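You operate a simulated robot arm through the tools that you are given. There is no shell and no other tool. Be economical: measure what you need, move in short steps, check, and stop when the job is done.

The job below is to be done with a simulated robot arm. You get a single attempt, and the scene is never put back.

TASK
Take the paper cup from the top of the wall bench and leave it on top of the lid stack. Put one of the ejector pins from the top of the wall bench on the clear front of the rework bench. Take the brass shim block with the largest size on its label from the top of the test bench and leave it in the silver water tray. Put the probe that says "No 1" from the top of the test bench on the clear front of the rework bench and the probe that says "No 3" on top of the orange sanding block. Take the clear jar and put it on the counter of the tooling rack. Lift the shelf rail open. The order is free. Set down upright: paper cup, clear jar.

Only the result counts: the job must be done as asked and must still hold three seconds after the hand-in. Knocking over, shifting, dropping, spilling or breaking anything else fails it. Lids that push on must go on centred and level and be pressed home; caps that screw on are set level and turned clockwise until they are tight.

THE ROBOT
A 6-joint arm with a fingered hand on a trunk, on a base that drives. Base frame: it is fixed to the floor where the robot stands at the start and does not move with it; the origin is under the middle of the robot, x ahead of it, y to its left, z up. Readings come in mm, degrees, newtons and seconds.
Its first joint turns from -166.0 to 166.0 degrees. Places, roughly: brass shim block [500, -2250, 750]; clear front of the rework bench [-3300, -3400, 800]; clear jar (6x6x11 cm) [-6900, -1400, 900]; counter of the tooling rack [-6800, -2600, 800]; ejector pin [750, -750, 750]; probe [750, -2500, 750]; sanding block (5x8x5 cm) [400, -2500, 800]; shelf rail [-6900, -2600, 1600]; water tray (20x12x5 cm) [-1500, -3000, 500]. Payload 3.1 kg.
The tool frame sits at the grasp point between the pads (the TCP): z along the fingers, y along the line on which they close. The tips reach 22 mm beyond it. Largest opening 132 mm; the body of the gripper starts 60 mm behind the TCP. The gripper is a hand of 4 fingers: y runs from the thumb to the fingers, the wrist lies at [0, 0, -218] in the tool frame.
Orientation is that of the tool frame in the base frame, as [roll, pitch, yaw] about the fixed x, y, z axes, in that order (R = Rz(yaw) Ry(pitch) Rx(roll)). With the fingers straight down and closing along the base's y, the tool's x points along the base's -x, its y along +y and its z along -z.

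THE INTERFACE
- The arm moves only by the tool drive_tool. Its argument "commands" is a list of rows, each a list of 6 numbers: the turn, a rotation vector about the tool's x, y, z in degrees, then the shift along the tool's x, y, z in mm. In form: [[wx, wy, wz, tx, ty, tz], ...]. A call has 1 to 8 rows; each row is the pose to reach, as a shift and turn from the pose commanded when the call began, along the tool's axes at that moment. A row lasts 0.2 s, in which the tool goes at most 50 mm and 8.6 degrees; a call with a longer step from one row to the next is refused whole. A pose out of reach is approached as far as the arm can. The call stops where the force on the tool passes 40 N (or 10 N more than at its start, if that is more) or the arm is blocked; 0.2 s more then pass. In this call time passes only in rows, and 0.2 s behind the last. It gives the time, the measured TCP pose, the force on the tool (base axes), the opening and the grip force at its end, in the units of the frame above (readings bear some noise), with the torque about the TCP (base axes, N m) and any sound that the robot's microphone picked up.
- Cameras (640 x 400 px; columns grow to the right, rows downward): "scene" is now at [-2.1, 94.6, 1512]; the picture's right is [-0.48, -0.88, 0.00], its down [-0.60, 0.33, -0.73] and it looks along [0.64, -0.35, -0.68] (base axes); focal length 276 px, centre (320, 200). "wrist" rides on the gripper at [53, -53, -84] in the tool frame; the picture's right is [0.71, 0.71, 0.00], its down [-0.53, 0.53, -0.67] and it looks along [-0.47, 0.47, 0.74] (tool axes); focal length 247 px, centre (320, 200). There is no depth. A picture from a camera that has moved, and an enlarged one, comes with that camera's place and axes in the base frame and with its lens. The place of the scene camera against the robot may be out by one fixed shift of up to 25 mm in any direction.
- grab_frame(camera): a new picture of that camera. No time passes.
- lift_body(by): slides the trunk up (or, below 0, down) by that many mm; the arm and the scene camera ride with it, the base frame stays. It gives what a move gives, with no picture.
- steer(legs): drives the robot by 1 to 6 legs, each [ahead, left, turn to the left] in mm, mm and degrees, along the robot's own axes; the way and the turn of a leg run together, so that a leg with both is an arc; at most 1500 mm and 180 degrees a leg. The arm and the cameras ride along, it lands a little off, and it stops where it bumps. It gives what a move gives.
- move_fingers(finger1, finger2, finger3, thumb_bend): sets how far each is bent, from 0 (flat) to 1 (curled in); at 0.3 the hand is open as for a grip, at 0.7 the pads meet at the TCP. One left out holds its place. A second passes; each finger stops where it meets its share of the squeeze, and holds until it gets a number again. It is the only way to open and close the hand. It gives what a move gives, with no picture; readings hold the bend of each and the force on the fingers (four entries, about 0 where the hand has none), thumb and palm.
- turn_head(pan, tilt): turns the head with the scene camera to pan (to the left, within 155 degrees either way) and tilt (down, from -29 to 69), counted from straight ahead of the robot. It gives what a move gives.
- close_up(camera, box): a new picture of the part [left, top, right, bottom] of that camera's present view, enlarged. No time passes.
- sign_off(): hands the job in; it is judged then, once.

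Work in short steps. Places have to be worked out from the pictures, the camera data and where the tool is seen: move nearer, look again, correct. Check each grasp and each placing, and mend what went wrong. You have 196 turns and 166 pictures in all, those below and enlarged ones among them. Open the gripper and draw the arm clear of the work before you hand the job in, unless the task says otherwise; then end with one line.

The tools are called by a JSON object that holds its "fn" and its "kwargs". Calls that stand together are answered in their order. drive_tool: Moves the arm, as the interface text tells. Its arguments: {"type":"object","properties":{"commands":{"type":"array","items":{"type":"array","items":{"type":"number"}}}},"required":["commands"]} The other tools are called the same way: lift_body (by) slides the trunk up or down; move_fingers (finger1, finger2, finger3, thumb_bend) moves the fingers one by one; steer (legs) drives the base; turn_head (pan, tilt) turns the head that bears the scene camera; grab_frame (camera) takes a picture; close_up (camera, box) takes an enlarged picture of a part of a camera's view; sign_off () hands the job in.

At the start:

```text
clock: 0.0
position: [388.7, -9.0, 1114.1]
ee_rot: [180.0, 0.0, 179.9]
ft_force: [-0.2, 0.4, 0.1]
torque: [0.01, 0.0, 0.03]
opening: 131.9
gripper_force: 0.0
shape: jaw
bend: [0.3, 0.3, 0.3, 0.3]
finger forces: [0.1, 0.0, 0.0, 0.0, 0.0, 0.0]
trunk travel left (down, up): [-175.0, 211.0]
robot x, y, heading: [3.4, -1.9, 0.1]
head pan, tilt: [-28.6, 43.2]
```

scene: 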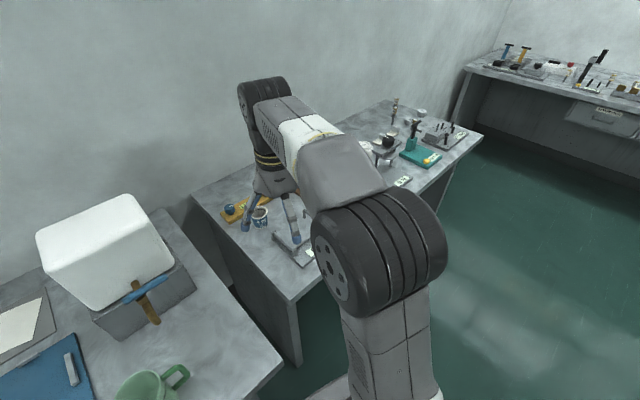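
wrist: 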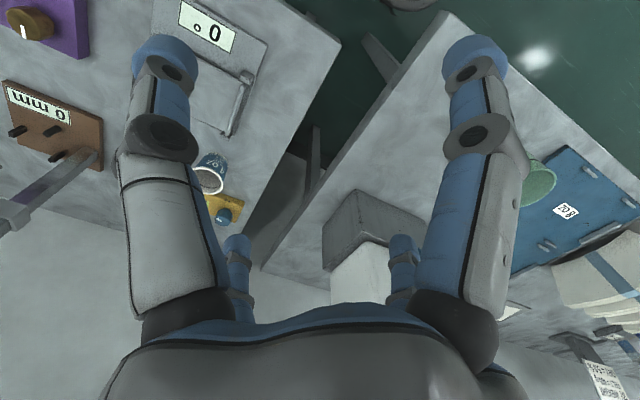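

The first picture shows the wall bench ahead-right behind the arm. I pan the head to look at the wall bench more squarely.

{"fn": "turn_head", "kwargs": {"pan": -50, "tilt": 35}}

{"fn": "grab_frame", "kwargs": {"camera": "scene"}}

```text
clock: 0.8
position: [388.7, -7.9, 1113.9]
ee_rot: [180.0, 0.1, -180.0]
ft_force: [0.3, 0.4, 0.1]
torque: [0.04, -0.03, 0.0]
opening: 131.9
gripper_force: 0.1
shape: jaw
bend: [0.3, 0.3, 0.3, 0.3]
finger forces: [0.0, 0.0, 0.1, 0.0, 0.1, 0.0]
trunk travel left (down, up): [-175.0, 211.0]
robot x, y, heading: [5.9, 1.3, 0.1]
head pan, tilt: [-50.0, 35.0]
```

```text
163 pictures are left
camera scene: at [-18.0, 66.9, 1524.1], right [-0.77, -0.64, 0.0], down [-0.37, 0.44, -0.82], along [0.53, -0.63, -0.57], focal length 276 px, centre (320, 200)
```

scene: 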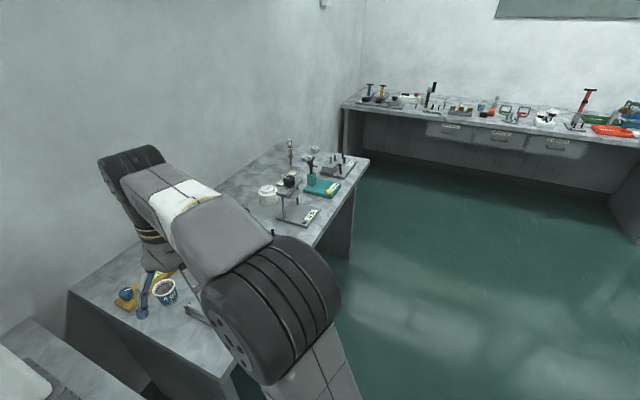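

The bench ahead-right carries a cup and several fixtures. I enlarge the cup area and the far end of this bench.

{"fn": "close_up", "kwargs": {"camera": "scene", "box": [90, 230, 250, 330]}}

{"fn": "close_up", "kwargs": {"camera": "scene", "box": [240, 130, 400, 230]}}

{"fn": "close_up", "kwargs": {"camera": "scene", "box": [340, 70, 640, 170]}}

{"fn": "close_up", "kwargs": {"camera": "wrist", "box": [0, 0, 320, 230]}}

```text
4.00 times, centred on (170, 280) of scene
camera zoom: at [-18.0, 66.9, 1524.1], right [-0.77, -0.64, 0.0], down [-0.37, 0.44, -0.82], along [0.53, -0.63, -0.57], focal length 1103 px, centre (920, -120)
```

zoom: 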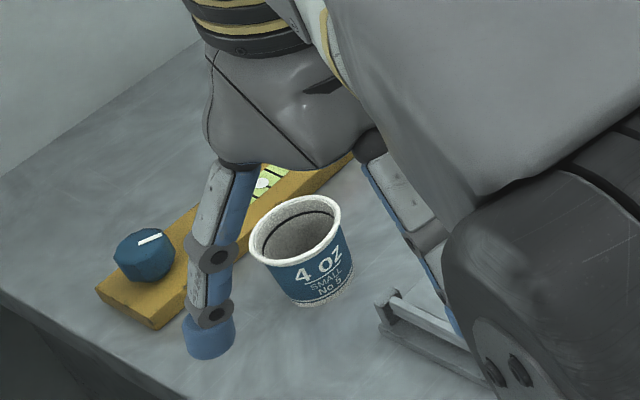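

```text
4.00 times, centred on (320, 180) of scene
camera zoom: at [-18.0, 66.9, 1524.1], right [-0.77, -0.64, 0.0], down [-0.37, 0.44, -0.82], along [0.53, -0.63, -0.57], focal length 1103 px, centre (320, 280)
```

zoom: 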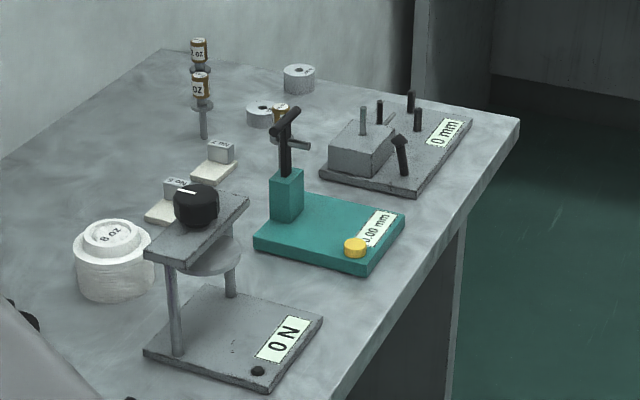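

```text
2.13 times, centred on (490, 120) of scene
camera zoom: at [-18.0, 66.9, 1524.1], right [-0.77, -0.64, 0.0], down [-0.37, 0.44, -0.82], along [0.53, -0.63, -0.57], focal length 588 px, centre (-43, 371)
```

zoom: 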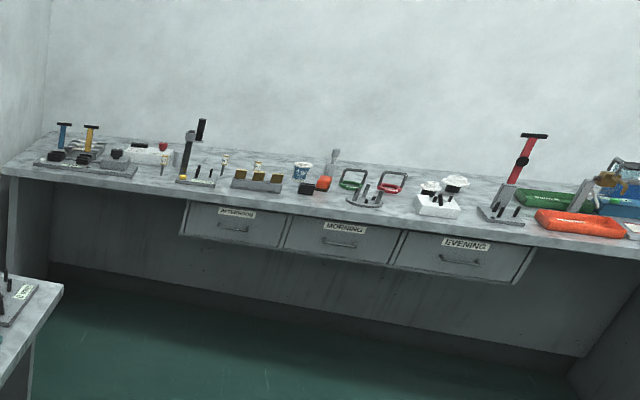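

```text
1.74 times, centred on (160, 115) of wrist
camera zoom: at [336.3, -61.4, 1198.3], right [-0.71, 0.71, 0.0], down [0.53, 0.53, 0.67], along [0.47, 0.47, -0.74], focal length 430 px, centre (598, 348)
```

zoom: 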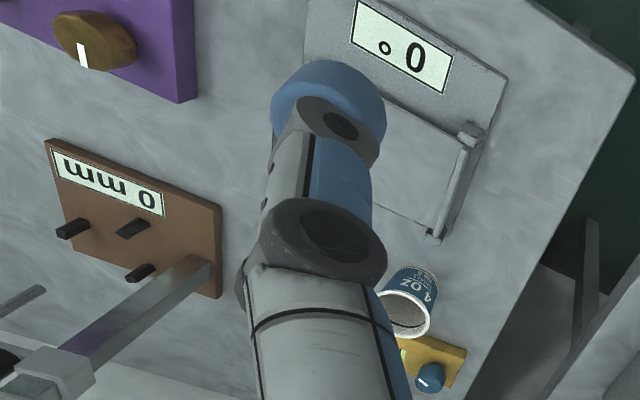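

The wall bench runs at a slight slant (about 16°), with a 4 oz cup at its near end and an "8 oz" white lid stack mid-bench. I drive to the middle of the bench, staying well off the front edge.

{"fn": "steer", "kwargs": {"legs": [[0, -800, 0], [100, 0, 16]]}}

{"fn": "turn_head", "kwargs": {"pan": 0, "tilt": 45}}

{"fn": "grab_frame", "kwargs": {"camera": "scene"}}

{"fn": "grab_frame", "kwargs": {"camera": "wrist"}}

```text
clock: 6.1
position: [486.6, -687.0, 1114.0]
ee_rot: [180.0, -0.1, -162.3]
ft_force: [0.3, -0.3, 1.0]
torque: [0.0, 0.0, 0.0]
opening: 131.9
gripper_force: 0.0
shape: jaw
bend: [0.3, 0.3, 0.3, 0.3]
finger forces: [0.0, 0.0, 0.0, 0.0, 0.0, 0.1]
trunk travel left (down, up): [-175.0, 211.0]
robot x, y, heading: [113.8, -795.6, 17.6]
head pan, tilt: [-50.0, 35.0]
```

```text
clock: 7.3
position: [486.2, -686.8, 1114.7]
ee_rot: [-179.9, 0.0, -162.2]
ft_force: [-0.6, 0.4, 0.1]
torque: [0.0, 0.0, 0.03]
opening: 131.5
gripper_force: 0.0
shape: jaw
bend: [0.3, 0.3, 0.3, 0.3]
finger forces: [0.1, 0.0, 0.1, 0.0, 0.0, 0.0]
trunk travel left (down, up): [-175.0, 211.0]
robot x, y, heading: [111.8, -797.7, 17.6]
head pan, tilt: [0.0, 45.0]
```

```text
158 pictures are left
camera scene: at [73.6, -663.5, 1509.4], right [0.3, -0.95, 0.0], down [-0.67, -0.21, -0.71], along [0.67, 0.21, -0.71], focal length 276 px, centre (320, 200)
```

scene: 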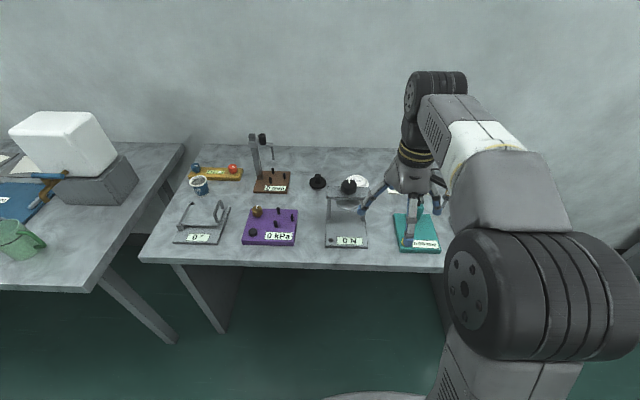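

```text
157 pictures are left
camera wrist: at [452.0, -753.6, 1198.4], right [-0.89, 0.46, 0.0], down [0.34, 0.66, 0.67], along [0.31, 0.59, -0.74], focal length 247 px, centre (320, 200)
```

wrist: 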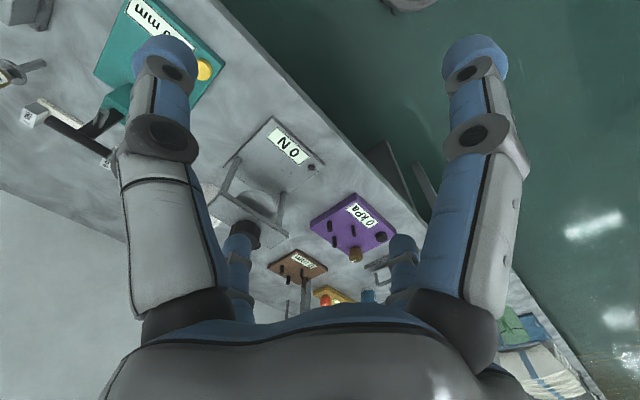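

I drive along the bench to the right to see its far half unobstructed.

{"fn": "steer", "kwargs": {"legs": [[0, -550, 0]]}}

{"fn": "grab_frame", "kwargs": {"camera": "scene"}}

{"fn": "close_up", "kwargs": {"camera": "scene", "box": [150, 120, 450, 300]}}

```text
clock: 10.5
position: [655.3, -1210.6, 1114.4]
ee_rot: [180.0, 0.0, -161.8]
ft_force: [0.0, 1.1, 0.4]
torque: [-0.02, 0.01, -0.01]
opening: 132.0
gripper_force: 0.0
shape: jaw
bend: [0.3, 0.3, 0.3, 0.3]
finger forces: [0.0, 0.0, 0.0, 0.0, 0.1, 0.0]
trunk travel left (down, up): [-175.0, 211.0]
robot x, y, heading: [283.2, -1323.8, 17.9]
head pan, tilt: [0.0, 45.0]
```

```text
156 pictures are left
camera scene: at [243.0, -1191.2, 1509.4], right [0.31, -0.95, 0.0], down [-0.67, -0.22, -0.71], along [0.67, 0.22, -0.71], focal length 276 px, centre (320, 200)
```

scene: 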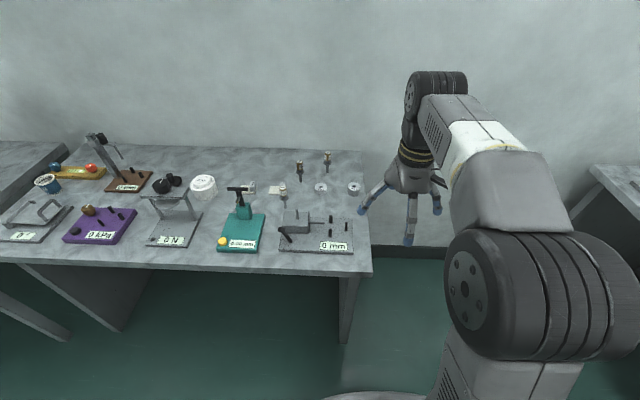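

```text
2.13 times, centred on (300, 210) of scene
camera zoom: at [243.0, -1191.2, 1509.4], right [0.31, -0.95, 0.0], down [-0.67, -0.22, -0.71], along [0.67, 0.22, -0.71], focal length 588 px, centre (363, 179)
```

zoom: 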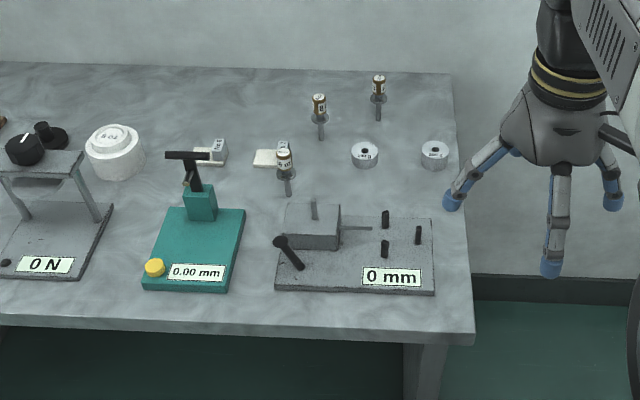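

Three upright pins stand near the back right; I enlarge them.

{"fn": "close_up", "kwargs": {"camera": "scene", "box": [260, 140, 370, 210]}}

{"fn": "close_up", "kwargs": {"camera": "scene", "box": [180, 160, 270, 220]}}

```text
5.71 times, centred on (315, 175) of scene
camera zoom: at [243.0, -1191.2, 1509.4], right [0.31, -0.95, 0.0], down [-0.67, -0.22, -0.71], along [0.67, 0.22, -0.71], focal length 1576 px, centre (349, 343)
```

zoom: 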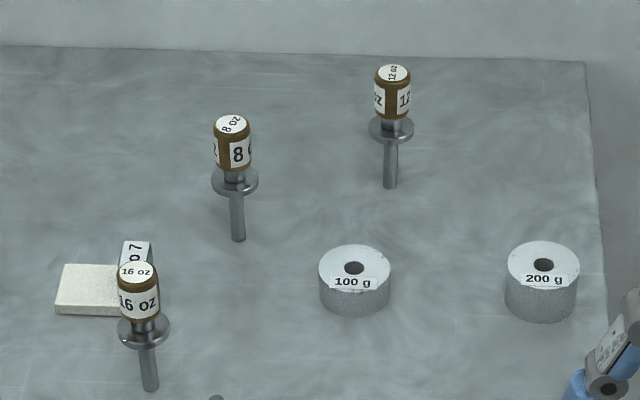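

```text
6.67 times, centred on (225, 190) of scene
camera zoom: at [243.0, -1191.2, 1509.4], right [0.31, -0.95, 0.0], down [-0.67, -0.22, -0.71], along [0.67, 0.22, -0.71], focal length 1839 px, centre (953, 267)
```

zoom: 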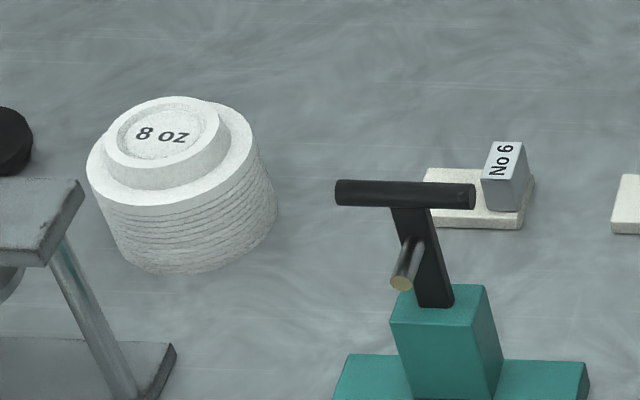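

I check the fixtures' small black pins for comparison.

{"fn": "close_up", "kwargs": {"camera": "scene", "box": [260, 190, 370, 260]}}

{"fn": "close_up", "kwargs": {"camera": "scene", "box": [30, 130, 210, 250]}}

```text
5.71 times, centred on (315, 225) of scene
camera zoom: at [243.0, -1191.2, 1509.4], right [0.31, -0.95, 0.0], down [-0.67, -0.22, -0.71], along [0.67, 0.22, -0.71], focal length 1576 px, centre (349, 57)
```

zoom: 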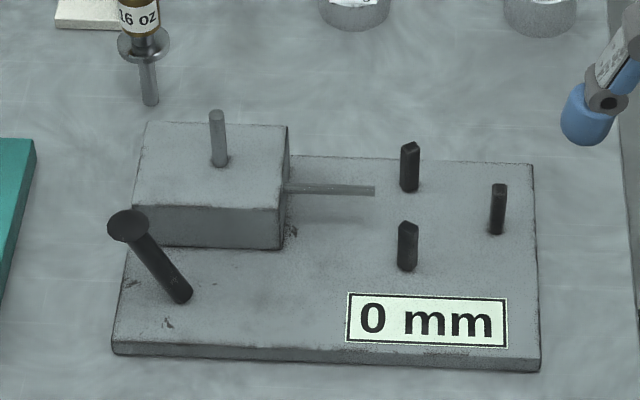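

```text
3.33 times, centred on (120, 190) of scene
camera zoom: at [243.0, -1191.2, 1509.4], right [0.31, -0.95, 0.0], down [-0.67, -0.22, -0.71], along [0.67, 0.22, -0.71], focal length 919 px, centre (987, 233)
```

zoom: 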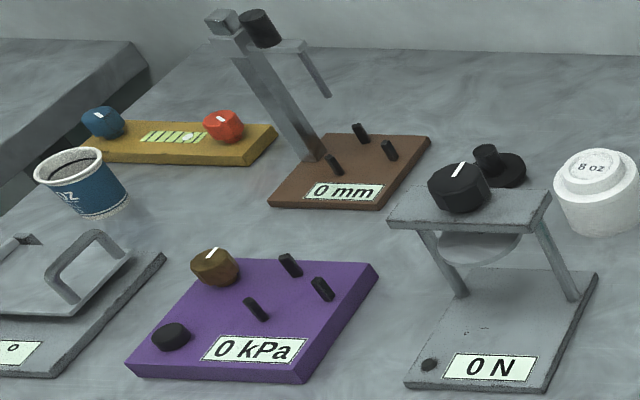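

The labelled pins (8/12/16 oz) standing at the back are the likely ejector pins; the bench top works out at z ≈ 810. First the cup: I judge it at about (633,-30). I drive left along the bench, then in toward it.

{"fn": "steer", "kwargs": {"legs": [[0, 1020, 0], [180, 0, -2]]}}

{"fn": "turn_head", "kwargs": {"pan": 10, "tilt": 60}}

{"fn": "grab_frame", "kwargs": {"camera": "scene"}}

```text
clock: 16.7
position: [515.2, -227.3, 1114.7]
ee_rot: [-180.0, -0.1, -163.1]
ft_force: [0.1, -0.4, 0.6]
torque: [0.01, 0.0, 0.0]
opening: 132.0
gripper_force: 0.1
shape: jaw
bend: [0.3, 0.3, 0.3, 0.3]
finger forces: [0.0, 0.0, 0.0, 0.0, 0.1, 0.0]
trunk travel left (down, up): [-175.0, 211.0]
robot x, y, heading: [136.1, -331.9, 17.0]
head pan, tilt: [0.0, 45.0]
```

```text
clock: 17.5
position: [512.6, -226.7, 1113.8]
ee_rot: [179.9, 0.0, -163.0]
ft_force: [0.5, -0.7, 0.0]
torque: [0.0, -0.03, -0.02]
opening: 131.7
gripper_force: 0.0
shape: jaw
bend: [0.3, 0.3, 0.3, 0.3]
finger forces: [0.1, 0.0, 0.0, 0.0, 0.0, 0.1]
trunk travel left (down, up): [-175.0, 211.0]
robot x, y, heading: [139.5, -332.6, 16.7]
head pan, tilt: [10.0, 60.0]
```

```text
150 pictures are left
camera scene: at [83.2, -191.8, 1489.9], right [0.45, -0.89, 0.0], down [-0.77, -0.39, -0.5], along [0.45, 0.23, -0.87], focal length 276 px, centre (320, 200)
```

scene: 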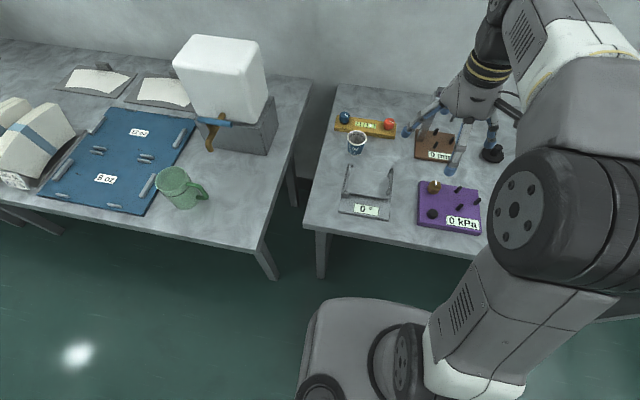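

The base can't get much closer because of the bench leg, so I'll tilt the tool ~30° forward to reach the cup. I drive 60 mm ahead, then yaw the tool toward the cup and shift left.

{"fn": "steer", "kwargs": {"legs": [[60, 0, 0]]}}

{"fn": "drive_tool", "kwargs": {"commands": [[0, 0, -5, 0, 40, 10], [0, 0, -10, 0, 80, 40], [0, 0, -16, 0, 120, 80]]}}

{"fn": "grab_frame", "kwargs": {"camera": "wrist"}}

{"fn": "grab_frame", "kwargs": {"camera": "scene"}}

```text
clock: 18.5
position: [574.1, -209.7, 1112.6]
ee_rot: [-180.0, -0.1, -163.0]
ft_force: [0.5, 0.4, -0.7]
torque: [-0.03, 0.04, 0.01]
opening: 131.7
gripper_force: 0.1
shape: jaw
bend: [0.3, 0.3, 0.3, 0.3]
finger forces: [0.0, 0.1, 0.0, 0.0, 0.0, 0.0]
trunk travel left (down, up): [-175.0, 211.0]
robot x, y, heading: [195.2, -313.0, 17.0]
head pan, tilt: [10.0, 60.0]
```

```text
refused: row 3 steps farther than a row can; nothing moved
```

```text
149 pictures are left
camera wrist: at [539.0, -275.3, 1197.8], right [-0.88, 0.47, 0.0], down [0.35, 0.66, 0.67], along [0.31, 0.59, -0.74], focal length 247 px, centre (320, 200)
```

wrist: 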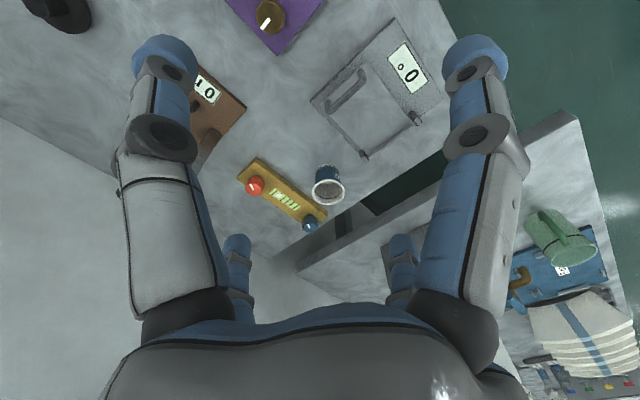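

```text
148 pictures are left
camera scene: at [144.2, -173.3, 1489.9], right [0.45, -0.89, 0.0], down [-0.77, -0.39, -0.5], along [0.44, 0.23, -0.87], focal length 276 px, centre (320, 200)
```

scene: 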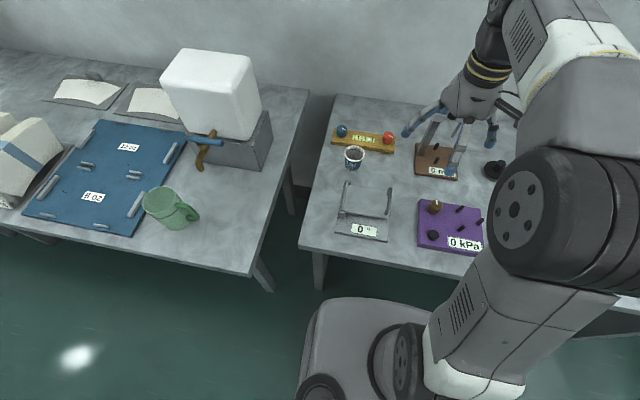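

From the wrist camera the cup sits near (657,-27). The refused step was too long; I redo it smaller, and then tilt the tool forward.

{"fn": "drive_tool", "kwargs": {"commands": [[0, 0, -5, 0, 40, 20], [0, 0, -10, 0, 80, 40], [0, 0, -16, 0, 115, 60], [0, 0, -16, 0, 150, 90]]}}

{"fn": "drive_tool", "kwargs": {"commands": [[0, -8, 0, 0, 0, 10], [0, -16, 0, 0, 0, 20], [0, -24, 0, -10, 0, 30], [0, -30, 0, -20, 0, 40]]}}

{"fn": "grab_frame", "kwargs": {"camera": "wrist"}}

```text
clock: 19.5
position: [529.8, -66.3, 1024.0]
ee_rot: [-180.0, -0.1, -147.1]
ft_force: [-0.2, -0.2, 0.0]
torque: [0.01, -0.02, -0.01]
opening: 132.1
gripper_force: 0.1
shape: jaw
bend: [0.3, 0.3, 0.3, 0.3]
finger forces: [0.0, 0.1, 0.0, 0.0, 0.0, 0.0]
trunk travel left (down, up): [-175.0, 211.0]
robot x, y, heading: [199.0, -314.1, 17.0]
head pan, tilt: [10.0, 60.0]
```

```text
clock: 20.5
position: [545.3, -56.9, 983.8]
ee_rot: [179.9, 30.1, -147.1]
ft_force: [-0.6, -0.4, -0.3]
torque: [-0.01, 0.0, 0.01]
opening: 131.9
gripper_force: 0.1
shape: jaw
bend: [0.3, 0.3, 0.3, 0.3]
finger forces: [0.0, 0.0, 0.0, 0.0, 0.0, 0.0]
trunk travel left (down, up): [-175.0, 211.0]
robot x, y, heading: [199.6, -315.8, 16.6]
head pan, tilt: [10.0, 60.0]
```

```text
147 pictures are left
camera wrist: at [500.4, -148.7, 1029.7], right [-0.9, 0.26, -0.35], down [-0.19, 0.51, 0.84], along [0.4, 0.82, -0.41], focal length 247 px, centre (320, 200)
```

wrist: 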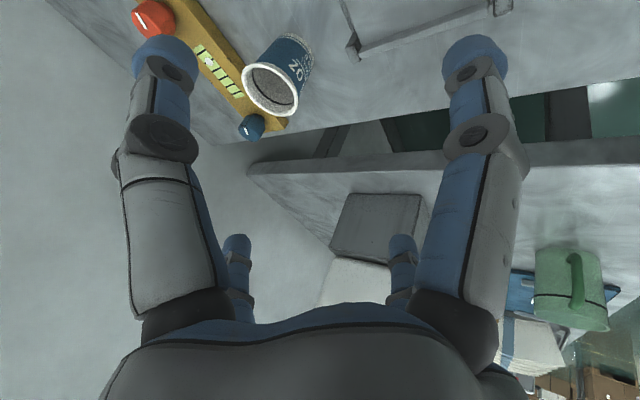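

The rim triangulates to about (659,-20,862). I look at the hand itself to learn how the four fingers are laid out.

{"fn": "close_up", "kwargs": {"camera": "scene", "box": [300, 60, 540, 210]}}

```text
2.67 times, centred on (420, 135) of scene
camera zoom: at [142.1, -173.8, 1489.9], right [0.45, -0.89, 0.0], down [-0.77, -0.39, -0.5], along [0.45, 0.23, -0.87], focal length 736 px, centre (53, 373)
```

zoom: 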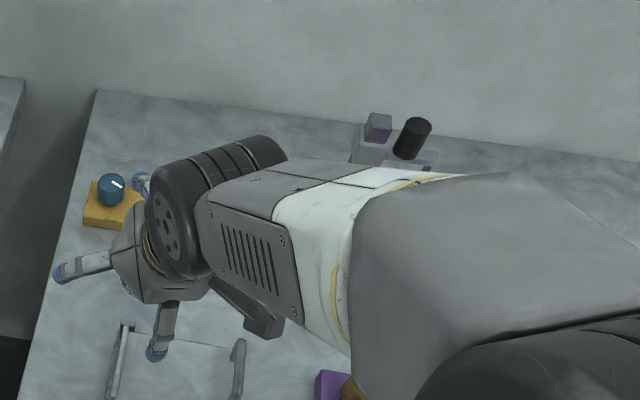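

The hand is a cross of four fingers, so a vertical grasp from above is best. I untilt and raise the tool, then drive the base in closer (partly under the bench edge).

{"fn": "drive_tool", "kwargs": {"commands": [[0, 8, 0, 0, 0, -15], [0, 16, 0, 0, 0, -35], [0, 24, 0, 10, 0, -50], [0, 30, 0, 20, 0, -60]]}}

{"fn": "steer", "kwargs": {"legs": [[0, -52, 0], [121, 0, 0]]}}

{"fn": "grab_frame", "kwargs": {"camera": "wrist"}}

```text
clock: 21.5
position: [506.3, -80.3, 1025.4]
ee_rot: [-179.9, -0.1, -147.2]
ft_force: [-0.1, -0.4, -0.3]
torque: [-0.02, -0.01, 0.0]
opening: 132.0
gripper_force: 0.2
shape: jaw
bend: [0.3, 0.3, 0.3, 0.3]
finger forces: [0.1, 0.0, 0.0, 0.1, 0.0, 0.0]
trunk travel left (down, up): [-175.0, 211.0]
robot x, y, heading: [198.8, -314.8, 16.7]
head pan, tilt: [10.0, 60.0]
```

```text
clock: 23.2
position: [638.0, -93.4, 1024.9]
ee_rot: [-179.9, -0.1, -147.3]
ft_force: [-0.2, 0.2, -0.5]
torque: [0.0, 0.0, 0.02]
opening: 131.9
gripper_force: 0.0
shape: jaw
bend: [0.3, 0.3, 0.3, 0.3]
finger forces: [0.1, 0.0, 0.0, 0.0, 0.1, 0.0]
trunk travel left (down, up): [-175.0, 211.0]
robot x, y, heading: [326.6, -329.7, 16.9]
head pan, tilt: [10.0, 60.0]
```

```text
145 pictures are left
camera wrist: at [623.1, -167.4, 1108.6], right [-0.98, 0.21, 0.0], down [0.16, 0.73, 0.67], along [0.14, 0.65, -0.74], focal length 247 px, centre (320, 200)
```

wrist: 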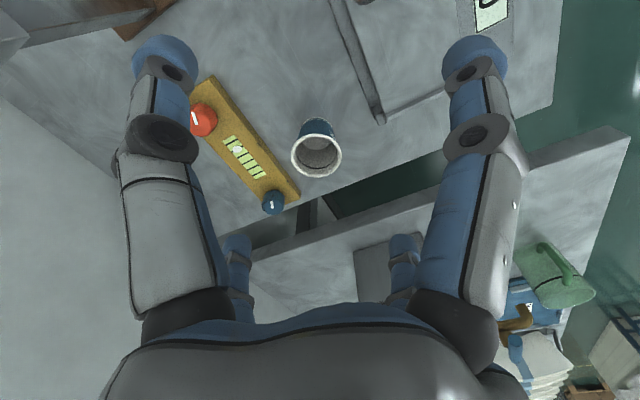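

The cup rim is confirmed at (659,-20). I partly close the hand to ~90 mm and move above the cup.

{"fn": "move_fingers", "kwargs": {"finger1": 0.42, "finger2": 0.42, "finger3": 0.42, "thumb_bend": 0.42}}

{"fn": "drive_tool", "kwargs": {"commands": [[0, 0, 0, -28, 25, 20], [0, 0, 0, -57, 50, 40], [0, 0, 0, -57, 50, 85]]}}

{"fn": "grab_frame", "kwargs": {"camera": "wrist"}}

{"fn": "grab_frame", "kwargs": {"camera": "scene"}}

```text
clock: 24.2
position: [637.2, -95.4, 1025.6]
ee_rot: [179.9, 0.0, -147.3]
ft_force: [-0.2, 0.5, 1.1]
torque: [0.02, 0.0, 0.01]
opening: 60.3
gripper_force: 0.1
shape: fingers
bend: [0.42, 0.42, 0.42, 0.42]
finger forces: [0.1, 0.1, 0.0, 0.1, 0.0, 0.0]
trunk travel left (down, up): [-175.0, 211.0]
robot x, y, heading: [327.0, -327.5, 16.7]
head pan, tilt: [10.0, 60.0]
```

```text
clock: 25.0
position: [657.4, -20.8, 939.6]
ee_rot: [179.9, -0.1, -147.3]
ft_force: [0.7, 1.2, -0.8]
torque: [0.02, -0.02, -0.02]
opening: 60.3
gripper_force: 0.2
shape: fingers
bend: [0.42, 0.42, 0.42, 0.42]
finger forces: [0.0, 0.0, 0.1, 0.0, 0.0, 0.0]
trunk travel left (down, up): [-175.0, 211.0]
robot x, y, heading: [328.5, -328.1, 16.7]
head pan, tilt: [10.0, 60.0]
```

```text
144 pictures are left
camera wrist: at [641.9, -94.0, 1024.0], right [-0.98, 0.21, 0.0], down [0.16, 0.73, 0.67], along [0.14, 0.65, -0.74], focal length 247 px, centre (320, 200)
```

wrist: 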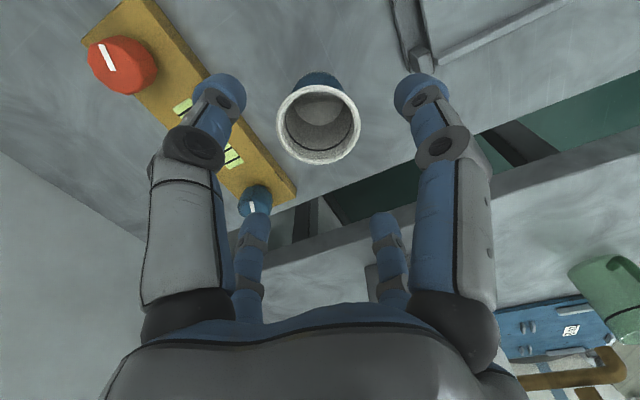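

```text
143 pictures are left
camera scene: at [273.0, -186.8, 1489.8], right [0.45, -0.89, 0.0], down [-0.77, -0.39, -0.5], along [0.45, 0.22, -0.87], focal length 276 px, centre (320, 200)
```

scene: 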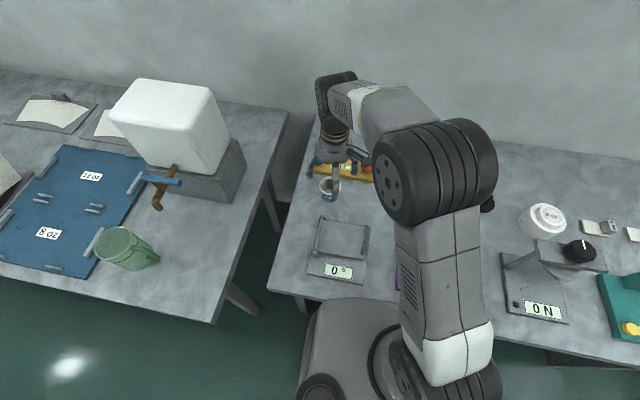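

The cup is right under the TCP, but 60 mm is too tight for the ~58 mm rim; I open a bit.

{"fn": "move_fingers", "kwargs": {"finger1": 0.36, "finger2": 0.36, "finger3": 0.36, "thumb_bend": 0.36}}

{"fn": "drive_tool", "kwargs": {"commands": [[0, 0, 0, 0, 0, 30], [0, 0, 0, 0, 0, 55]]}}

{"fn": "grab_frame", "kwargs": {"camera": "wrist"}}

```text
clock: 26.0
position: [658.1, -22.0, 939.5]
ee_rot: [-180.0, 0.1, -147.4]
ft_force: [-0.2, -0.7, 1.0]
torque: [0.02, 0.01, 0.02]
opening: 73.6
gripper_force: 0.0
shape: fingers
bend: [0.36, 0.36, 0.36, 0.36]
finger forces: [0.0, 0.0, 0.0, 0.0, 0.0, 0.1]
trunk travel left (down, up): [-175.0, 211.0]
robot x, y, heading: [326.2, -326.4, 16.6]
head pan, tilt: [10.0, 60.0]
```

```text
clock: 26.6
position: [659.7, -21.1, 885.2]
ee_rot: [-180.0, 0.0, -147.3]
ft_force: [0.3, 0.5, 0.0]
torque: [0.0, 0.0, 0.03]
opening: 73.7
gripper_force: 0.1
shape: fingers
bend: [0.36, 0.36, 0.36, 0.36]
finger forces: [0.0, 0.0, 0.0, 0.0, 0.0, 0.0]
trunk travel left (down, up): [-175.0, 211.0]
robot x, y, heading: [326.6, -327.0, 16.5]
head pan, tilt: [10.0, 60.0]
```

```text
142 pictures are left
camera wrist: at [643.6, -95.2, 969.4], right [-0.98, 0.21, 0.0], down [0.16, 0.73, 0.67], along [0.14, 0.65, -0.74], focal length 247 px, centre (320, 200)
```

wrist: 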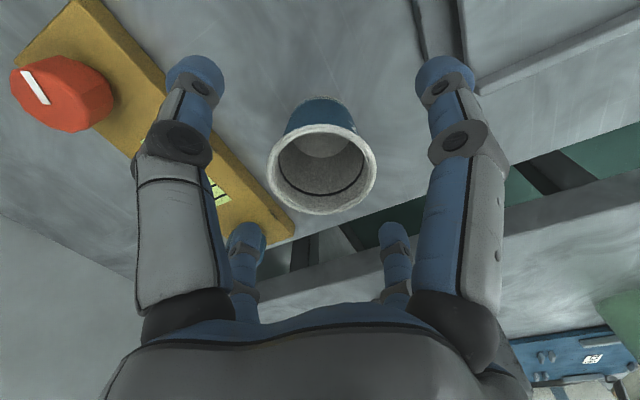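

Rim sits centred between the fingers with clearance all around. I descend to z≈848 and close gently.

{"fn": "drive_tool", "kwargs": {"commands": [[0, 0, 0, 0, 0, 20], [0, 0, 0, 0, 0, 38]]}}

{"fn": "move_fingers", "kwargs": {"finger1": 0.5, "finger2": 0.5, "finger3": 0.5, "thumb_bend": 0.5}}

{"fn": "grab_frame", "kwargs": {"camera": "wrist"}}

```text
clock: 27.2
position: [658.8, -23.9, 848.0]
ee_rot: [179.9, 0.0, -147.3]
ft_force: [-0.7, -1.2, 0.1]
torque: [-0.01, -0.02, 0.0]
opening: 74.0
gripper_force: 0.0
shape: fingers
bend: [0.36, 0.36, 0.36, 0.36]
finger forces: [0.0, 0.0, 0.1, 0.0, 0.0, 0.1]
trunk travel left (down, up): [-175.0, 211.0]
robot x, y, heading: [331.1, -326.4, 17.0]
head pan, tilt: [10.0, 60.0]
```

```text
clock: 28.2
position: [658.8, -22.9, 848.9]
ee_rot: [-179.9, 0.0, -147.2]
ft_force: [0.3, -0.5, 0.8]
torque: [0.02, 0.0, -0.01]
opening: 40.8
gripper_force: 0.0
shape: fingers
bend: [0.5, 0.5, 0.5, 0.5]
finger forces: [0.1, 0.1, 0.0, 0.0, 0.0, 0.1]
trunk travel left (down, up): [-175.0, 211.0]
robot x, y, heading: [327.9, -325.4, 16.7]
head pan, tilt: [10.0, 60.0]
```

```text
141 pictures are left
camera wrist: at [643.0, -96.6, 932.3], right [-0.98, 0.21, 0.0], down [0.16, 0.73, 0.67], along [0.14, 0.65, -0.74], focal length 247 px, centre (320, 200)
```

wrist: 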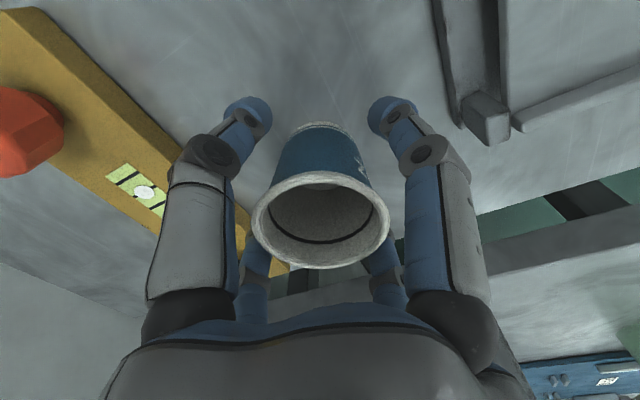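

No contact force yet at bend 0.5; I close further.

{"fn": "move_fingers", "kwargs": {"finger1": 0.62, "finger2": 0.62, "finger3": 0.62, "thumb_bend": 0.62}}

{"fn": "grab_frame", "kwargs": {"camera": "wrist"}}

```text
clock: 29.2
position: [659.1, -23.4, 847.8]
ee_rot: [179.9, 0.1, -147.3]
ft_force: [-0.3, 0.4, -0.2]
torque: [-0.02, 0.0, -0.02]
opening: 23.8
gripper_force: 9.5
shape: fingers
bend: [0.57, 0.55, 0.55, 0.58]
finger forces: [3.3, 5.3, 5.1, 0.1, 4.7, 0.0]
trunk travel left (down, up): [-175.0, 211.0]
robot x, y, heading: [328.3, -328.8, 16.6]
head pan, tilt: [10.0, 60.0]
```

```text
140 pictures are left
camera wrist: at [643.0, -96.6, 932.3], right [-0.98, 0.21, 0.0], down [0.16, 0.73, 0.67], along [0.14, 0.65, -0.74], focal length 247 px, centre (320, 200)
```

wrist: 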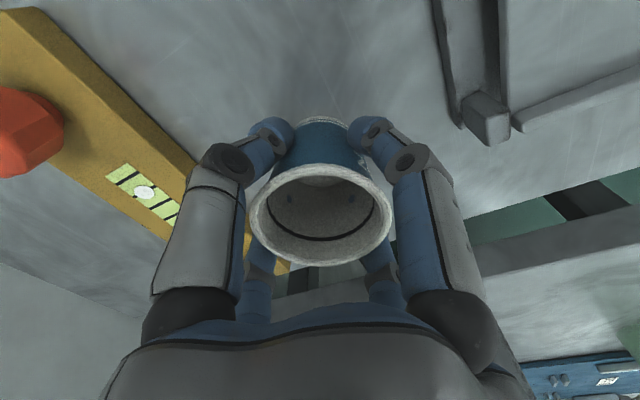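

Cup gripped on all four fingers (~9 N). I lift it straight up and check.

{"fn": "drive_tool", "kwargs": {"commands": [[0, 0, 0, 0, 0, -20], [0, 0, 0, 0, 0, -60], [0, 0, 0, 0, 0, -100], [0, 0, 0, 0, 0, -140], [0, 0, 0, 0, 0, -180]]}}

{"fn": "grab_frame", "kwargs": {"camera": "wrist"}}

```text
clock: 30.4
position: [658.9, -22.4, 1032.7]
ee_rot: [180.0, 0.0, -147.3]
ft_force: [-0.1, 0.3, -0.5]
torque: [-0.04, 0.02, 0.04]
opening: 23.6
gripper_force: 9.0
shape: fingers
bend: [0.57, 0.55, 0.55, 0.58]
finger forces: [3.3, 5.5, 4.9, 0.0, 4.6, 0.0]
trunk travel left (down, up): [-175.0, 211.0]
robot x, y, heading: [327.2, -325.0, 16.6]
head pan, tilt: [10.0, 60.0]
```

```text
139 pictures are left
camera wrist: at [644.1, -94.8, 1117.3], right [-0.98, 0.21, 0.0], down [0.16, 0.73, 0.67], along [0.14, 0.65, -0.74], focal length 247 px, centre (320, 200)
```

wrist: 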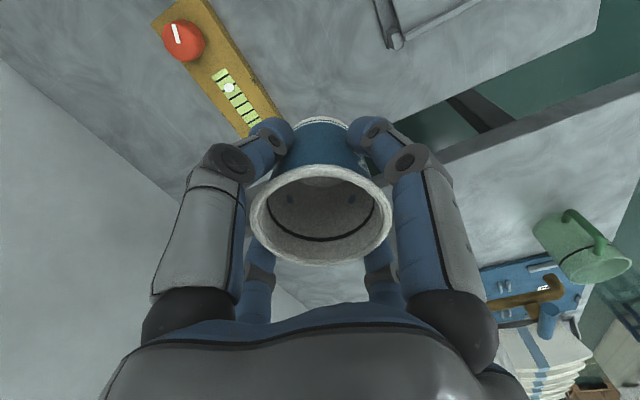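

The cup is held and upright. Lid stack is estimated at (812,-552); I back off, move right 550 mm, and come forward again, looking before the final bit.

{"fn": "steer", "kwargs": {"legs": [[-200, 0, 0], [0, -551, 0], [140, 0, 0]]}}

{"fn": "grab_frame", "kwargs": {"camera": "wrist"}}

{"fn": "grab_frame", "kwargs": {"camera": "scene"}}

```text
clock: 35.7
position: [766.6, -566.6, 1032.0]
ee_rot: [-180.0, -0.2, -147.6]
ft_force: [0.2, -0.1, 0.7]
torque: [0.01, 0.02, -0.02]
opening: 23.5
gripper_force: 9.3
shape: fingers
bend: [0.57, 0.55, 0.55, 0.58]
finger forces: [3.4, 5.4, 5.0, 0.1, 4.6, 0.0]
trunk travel left (down, up): [-175.0, 211.0]
robot x, y, heading: [430.8, -872.2, 16.4]
head pan, tilt: [10.0, 60.0]
```

```text
138 pictures are left
camera wrist: at [751.2, -639.9, 1116.2], right [-0.98, 0.22, 0.0], down [0.16, 0.73, 0.67], along [0.14, 0.65, -0.74], focal length 247 px, centre (320, 200)
```

wrist: 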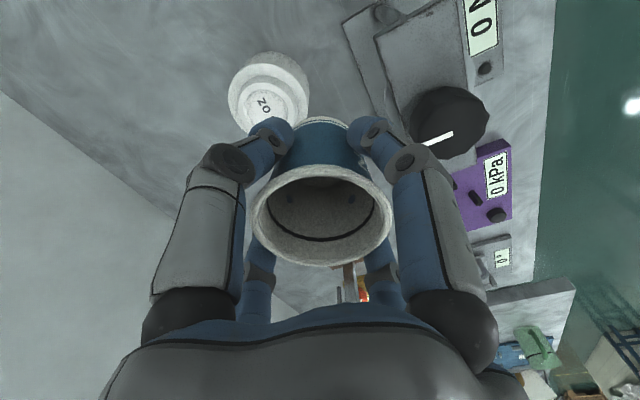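

```text
137 pictures are left
camera scene: at [379.5, -730.1, 1489.8], right [0.44, -0.9, 0.0], down [-0.78, -0.39, -0.5], along [0.45, 0.22, -0.87], focal length 276 px, centre (320, 200)
```

scene: 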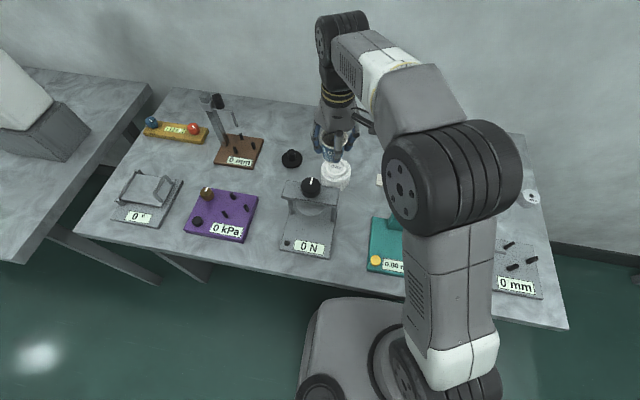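

The stack top appears near (827,-560); I move the base forward 50 mm so the cup is almost above it and look again.

{"fn": "steer", "kwargs": {"legs": [[52, -5, 0]]}}

{"fn": "grab_frame", "kwargs": {"camera": "wrist"}}

{"fn": "close_up", "kwargs": {"camera": "scene", "box": [270, 120, 400, 210]}}

```text
clock: 36.7
position: [819.4, -557.9, 1031.3]
ee_rot: [180.0, -0.1, -147.6]
ft_force: [0.1, -0.5, -0.7]
torque: [-0.02, 0.03, 0.02]
opening: 23.7
gripper_force: 9.7
shape: fingers
bend: [0.57, 0.55, 0.55, 0.58]
finger forces: [3.3, 5.4, 5.0, 0.1, 4.6, 0.0]
trunk travel left (down, up): [-175.0, 211.0]
robot x, y, heading: [484.1, -867.0, 16.3]
head pan, tilt: [10.0, 60.0]
```

```text
136 pictures are left
camera wrist: at [803.2, -630.0, 1116.0], right [-0.98, 0.22, 0.0], down [0.16, 0.73, 0.67], along [0.14, 0.65, -0.74], focal length 247 px, centre (320, 200)
```

wrist: 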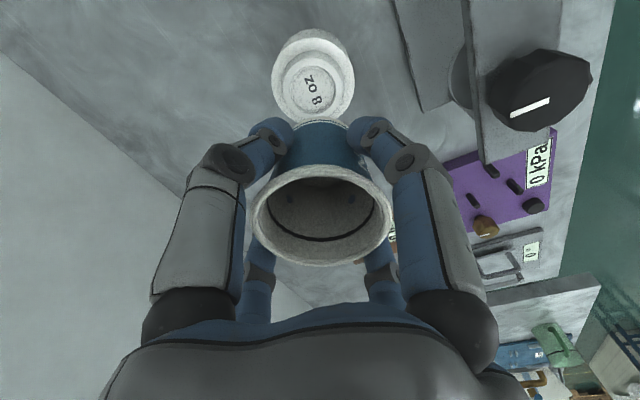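

```text
4.44 times, centred on (335, 165) of scene
camera zoom: at [431.7, -720.1, 1489.9], right [0.44, -0.9, 0.0], down [-0.78, -0.39, -0.5], along [0.45, 0.22, -0.87], focal length 1226 px, centre (253, 356)
```

zoom: 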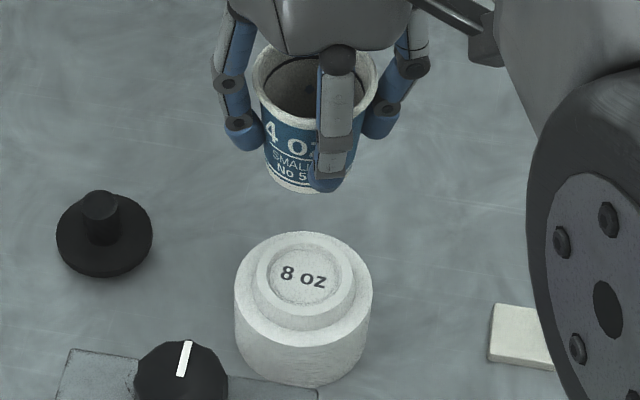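

Combining both cameras, the stack top is about (829,-555,865). I shift the cup over it and come down to ~20 mm above.

{"fn": "drive_tool", "kwargs": {"commands": [[0, 0, 0, -9, -3, 0], [0, 0, 0, -9, -3, 40], [0, 0, 0, -9, -3, 80], [0, 0, 0, -9, -3, 102]]}}

{"fn": "close_up", "kwargs": {"camera": "scene", "box": [270, 120, 400, 210]}}

{"fn": "grab_frame", "kwargs": {"camera": "wrist"}}

```text
clock: 37.7
position: [824.2, -556.2, 931.9]
ee_rot: [180.0, 0.0, -147.7]
ft_force: [0.5, -0.2, -0.5]
torque: [0.0, 0.01, 0.01]
opening: 23.2
gripper_force: 9.2
shape: fingers
bend: [0.57, 0.55, 0.55, 0.58]
finger forces: [3.2, 5.6, 5.1, 0.0, 4.6, 0.0]
trunk travel left (down, up): [-175.0, 211.0]
robot x, y, heading: [482.6, -862.3, 16.3]
head pan, tilt: [10.0, 60.0]
```

```text
4.44 times, centred on (335, 165) of scene
camera zoom: at [429.3, -720.5, 1489.8], right [0.44, -0.9, 0.0], down [-0.78, -0.39, -0.5], along [0.45, 0.22, -0.87], focal length 1226 px, centre (253, 356)
```

zoom: 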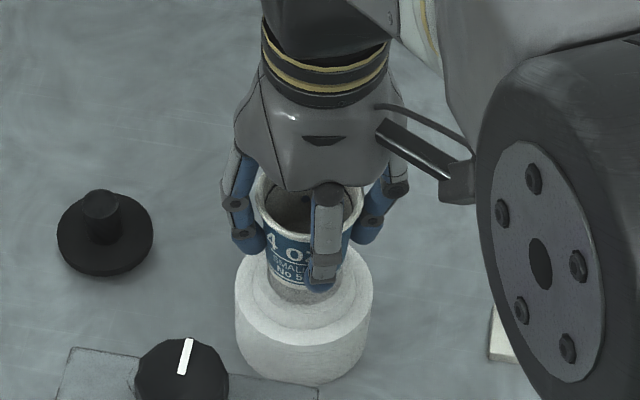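

```text
133 pictures are left
camera wrist: at [808.6, -628.7, 1016.2], right [-0.98, 0.22, 0.0], down [0.16, 0.73, 0.67], along [0.15, 0.65, -0.74], focal length 247 px, centre (320, 200)
```

wrist: 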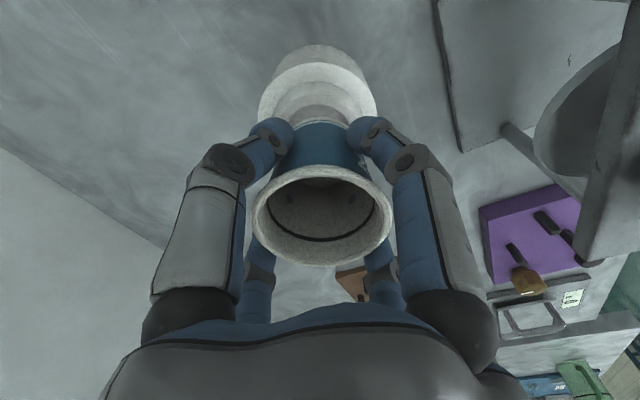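

Projection of the rim against the stack centre shows alignment within ~3 mm. I lower gently, watching the force.

{"fn": "drive_tool", "kwargs": {"commands": [[0, 0, 0, -1, 1, 8], [0, 0, 0, -1, 1, 14], [0, 0, 0, -1, 1, 18], [0, 0, 0, -1, 1, 21]]}}

{"fn": "close_up", "kwargs": {"camera": "scene", "box": [300, 140, 370, 210]}}

```text
clock: 38.7
position: [825.8, -553.2, 911.6]
ee_rot: [-179.9, 0.1, -147.6]
ft_force: [0.2, -1.3, 9.3]
torque: [0.03, -0.04, -0.02]
opening: 23.3
gripper_force: 9.3
shape: fingers
bend: [0.57, 0.55, 0.55, 0.58]
finger forces: [3.3, 5.2, 5.1, 0.1, 5.0, 0.1]
trunk travel left (down, up): [-175.0, 211.0]
robot x, y, heading: [479.3, -862.0, 16.3]
head pan, tilt: [10.0, 60.0]
```

```text
5.71 times, centred on (335, 175) of scene
camera zoom: at [428.5, -721.6, 1490.1], right [0.44, -0.9, 0.0], down [-0.78, -0.38, -0.5], along [0.45, 0.22, -0.87], focal length 1576 px, centre (234, 343)
```

zoom: 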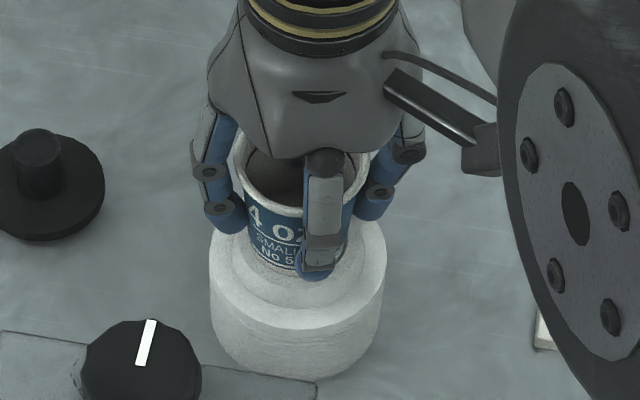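

Contact at 9 N and the cup looks centred on the boss. I open the fingers and look.

{"fn": "move_fingers", "kwargs": {"finger1": 0.38, "finger2": 0.38, "finger3": 0.38, "thumb_bend": 0.38}}

{"fn": "drive_tool", "kwargs": {"commands": [[0, 0, 0, 0, 0, -20], [0, 0, 0, 0, 0, -50], [0, 0, 0, 0, 0, -90], [0, 0, 0, 0, 0, -130], [0, 0, 0, 0, 0, -160]]}}

{"fn": "close_up", "kwargs": {"camera": "scene", "box": [280, 130, 380, 210]}}

{"fn": "grab_frame", "kwargs": {"camera": "wrist"}}

```text
clock: 39.7
position: [826.2, -553.9, 910.1]
ee_rot: [-179.9, 0.0, -147.6]
ft_force: [0.1, -0.2, -0.5]
torque: [0.0, 0.0, -0.03]
opening: 68.9
gripper_force: 0.0
shape: fingers
bend: [0.38, 0.38, 0.38, 0.38]
finger forces: [0.0, 0.0, 0.1, 0.1, 0.0, 0.0]
trunk travel left (down, up): [-175.0, 211.0]
robot x, y, heading: [486.3, -859.5, 16.4]
head pan, tilt: [10.0, 60.0]
```

```text
clock: 40.9
position: [827.1, -554.8, 1070.9]
ee_rot: [180.0, 0.0, -147.6]
ft_force: [-0.1, 0.7, -0.4]
torque: [-0.02, -0.02, -0.02]
opening: 69.3
gripper_force: 0.0
shape: fingers
bend: [0.38, 0.38, 0.38, 0.38]
finger forces: [0.1, 0.0, 0.0, 0.0, 0.0, 0.1]
trunk travel left (down, up): [-175.0, 211.0]
robot x, y, heading: [480.8, -860.2, 16.3]
head pan, tilt: [10.0, 60.0]
```

```text
5.00 times, centred on (330, 170) of scene
camera zoom: at [429.0, -720.7, 1489.9], right [0.44, -0.9, 0.0], down [-0.78, -0.39, -0.5], along [0.45, 0.22, -0.87], focal length 1379 px, centre (270, 350)
```

zoom: 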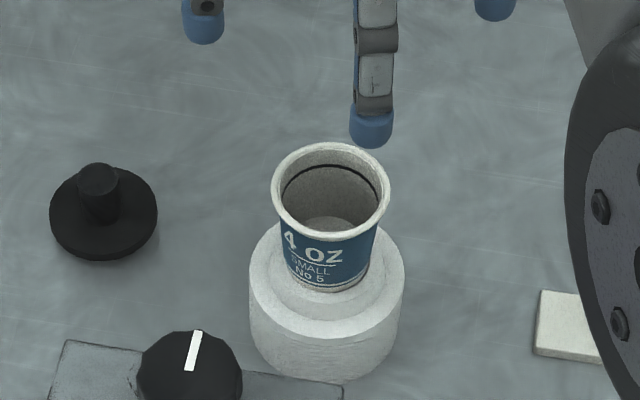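

```text
130 pictures are left
camera wrist: at [810.1, -627.9, 1154.5], right [-0.98, 0.22, 0.0], down [0.16, 0.73, 0.67], along [0.15, 0.65, -0.74], focal length 247 px, centre (320, 200)
```

wrist: 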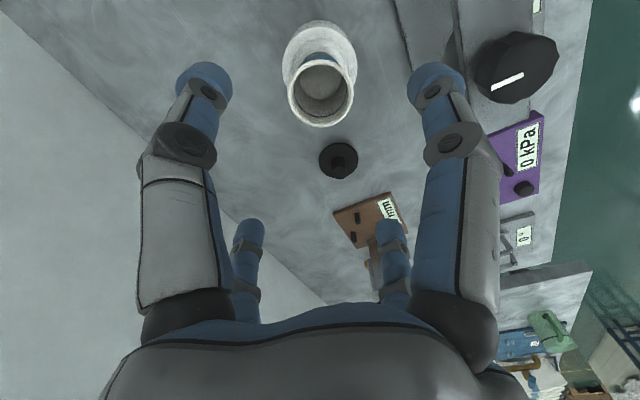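

The cup stands upright on the stack. Next the 16 oz ejector pin, estimated near (841,-860), reachable from here; I swing the hand over toward it at height.

{"fn": "drive_tool", "kwargs": {"commands": [[0, 0, 5, 22, -38, 0], [0, 0, 10, 44, -76, 0], [0, 0, 15, 66, -114, 0], [0, 0, 20, 88, -152, 0], [0, 0, 25, 110, -190, 0], [0, 0, 30, 125, -218, 0]]}}

{"fn": "grab_frame", "kwargs": {"camera": "wrist"}}

{"fn": "grab_frame", "kwargs": {"camera": "scene"}}

```text
clock: 42.3
position: [839.3, -805.8, 1071.1]
ee_rot: [180.0, 0.0, -177.7]
ft_force: [0.3, -0.3, -0.5]
torque: [0.01, -0.01, -0.01]
opening: 69.2
gripper_force: 0.0
shape: fingers
bend: [0.38, 0.38, 0.38, 0.38]
finger forces: [0.0, 0.0, 0.0, 0.0, 0.0, 0.0]
trunk travel left (down, up): [-175.0, 211.0]
robot x, y, heading: [482.1, -858.0, 16.2]
head pan, tilt: [10.0, 60.0]
```

```text
129 pictures are left
camera wrist: at [788.8, -860.1, 1155.2], right [-0.74, 0.68, 0.0], down [0.5, 0.55, 0.67], along [0.45, 0.49, -0.74], focal length 247 px, centre (320, 200)
```

wrist: 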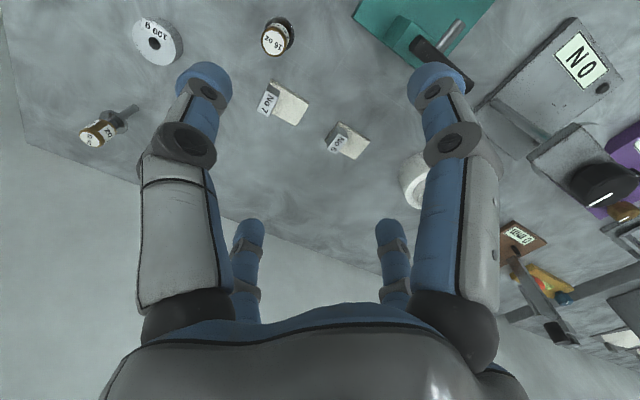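

```text
128 pictures are left
camera scene: at [429.2, -721.1, 1489.9], right [0.44, -0.9, 0.0], down [-0.78, -0.38, -0.5], along [0.45, 0.22, -0.87], focal length 276 px, centre (320, 200)
```

scene: 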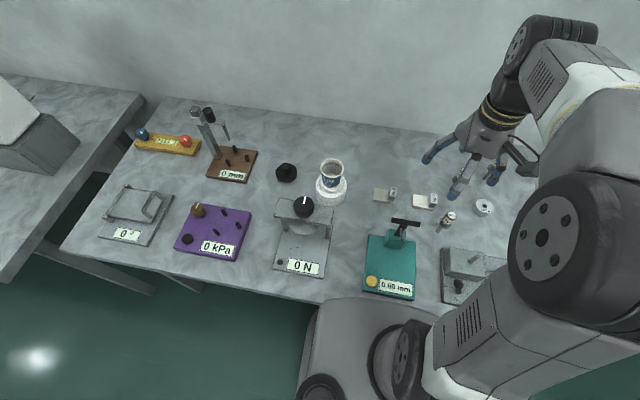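

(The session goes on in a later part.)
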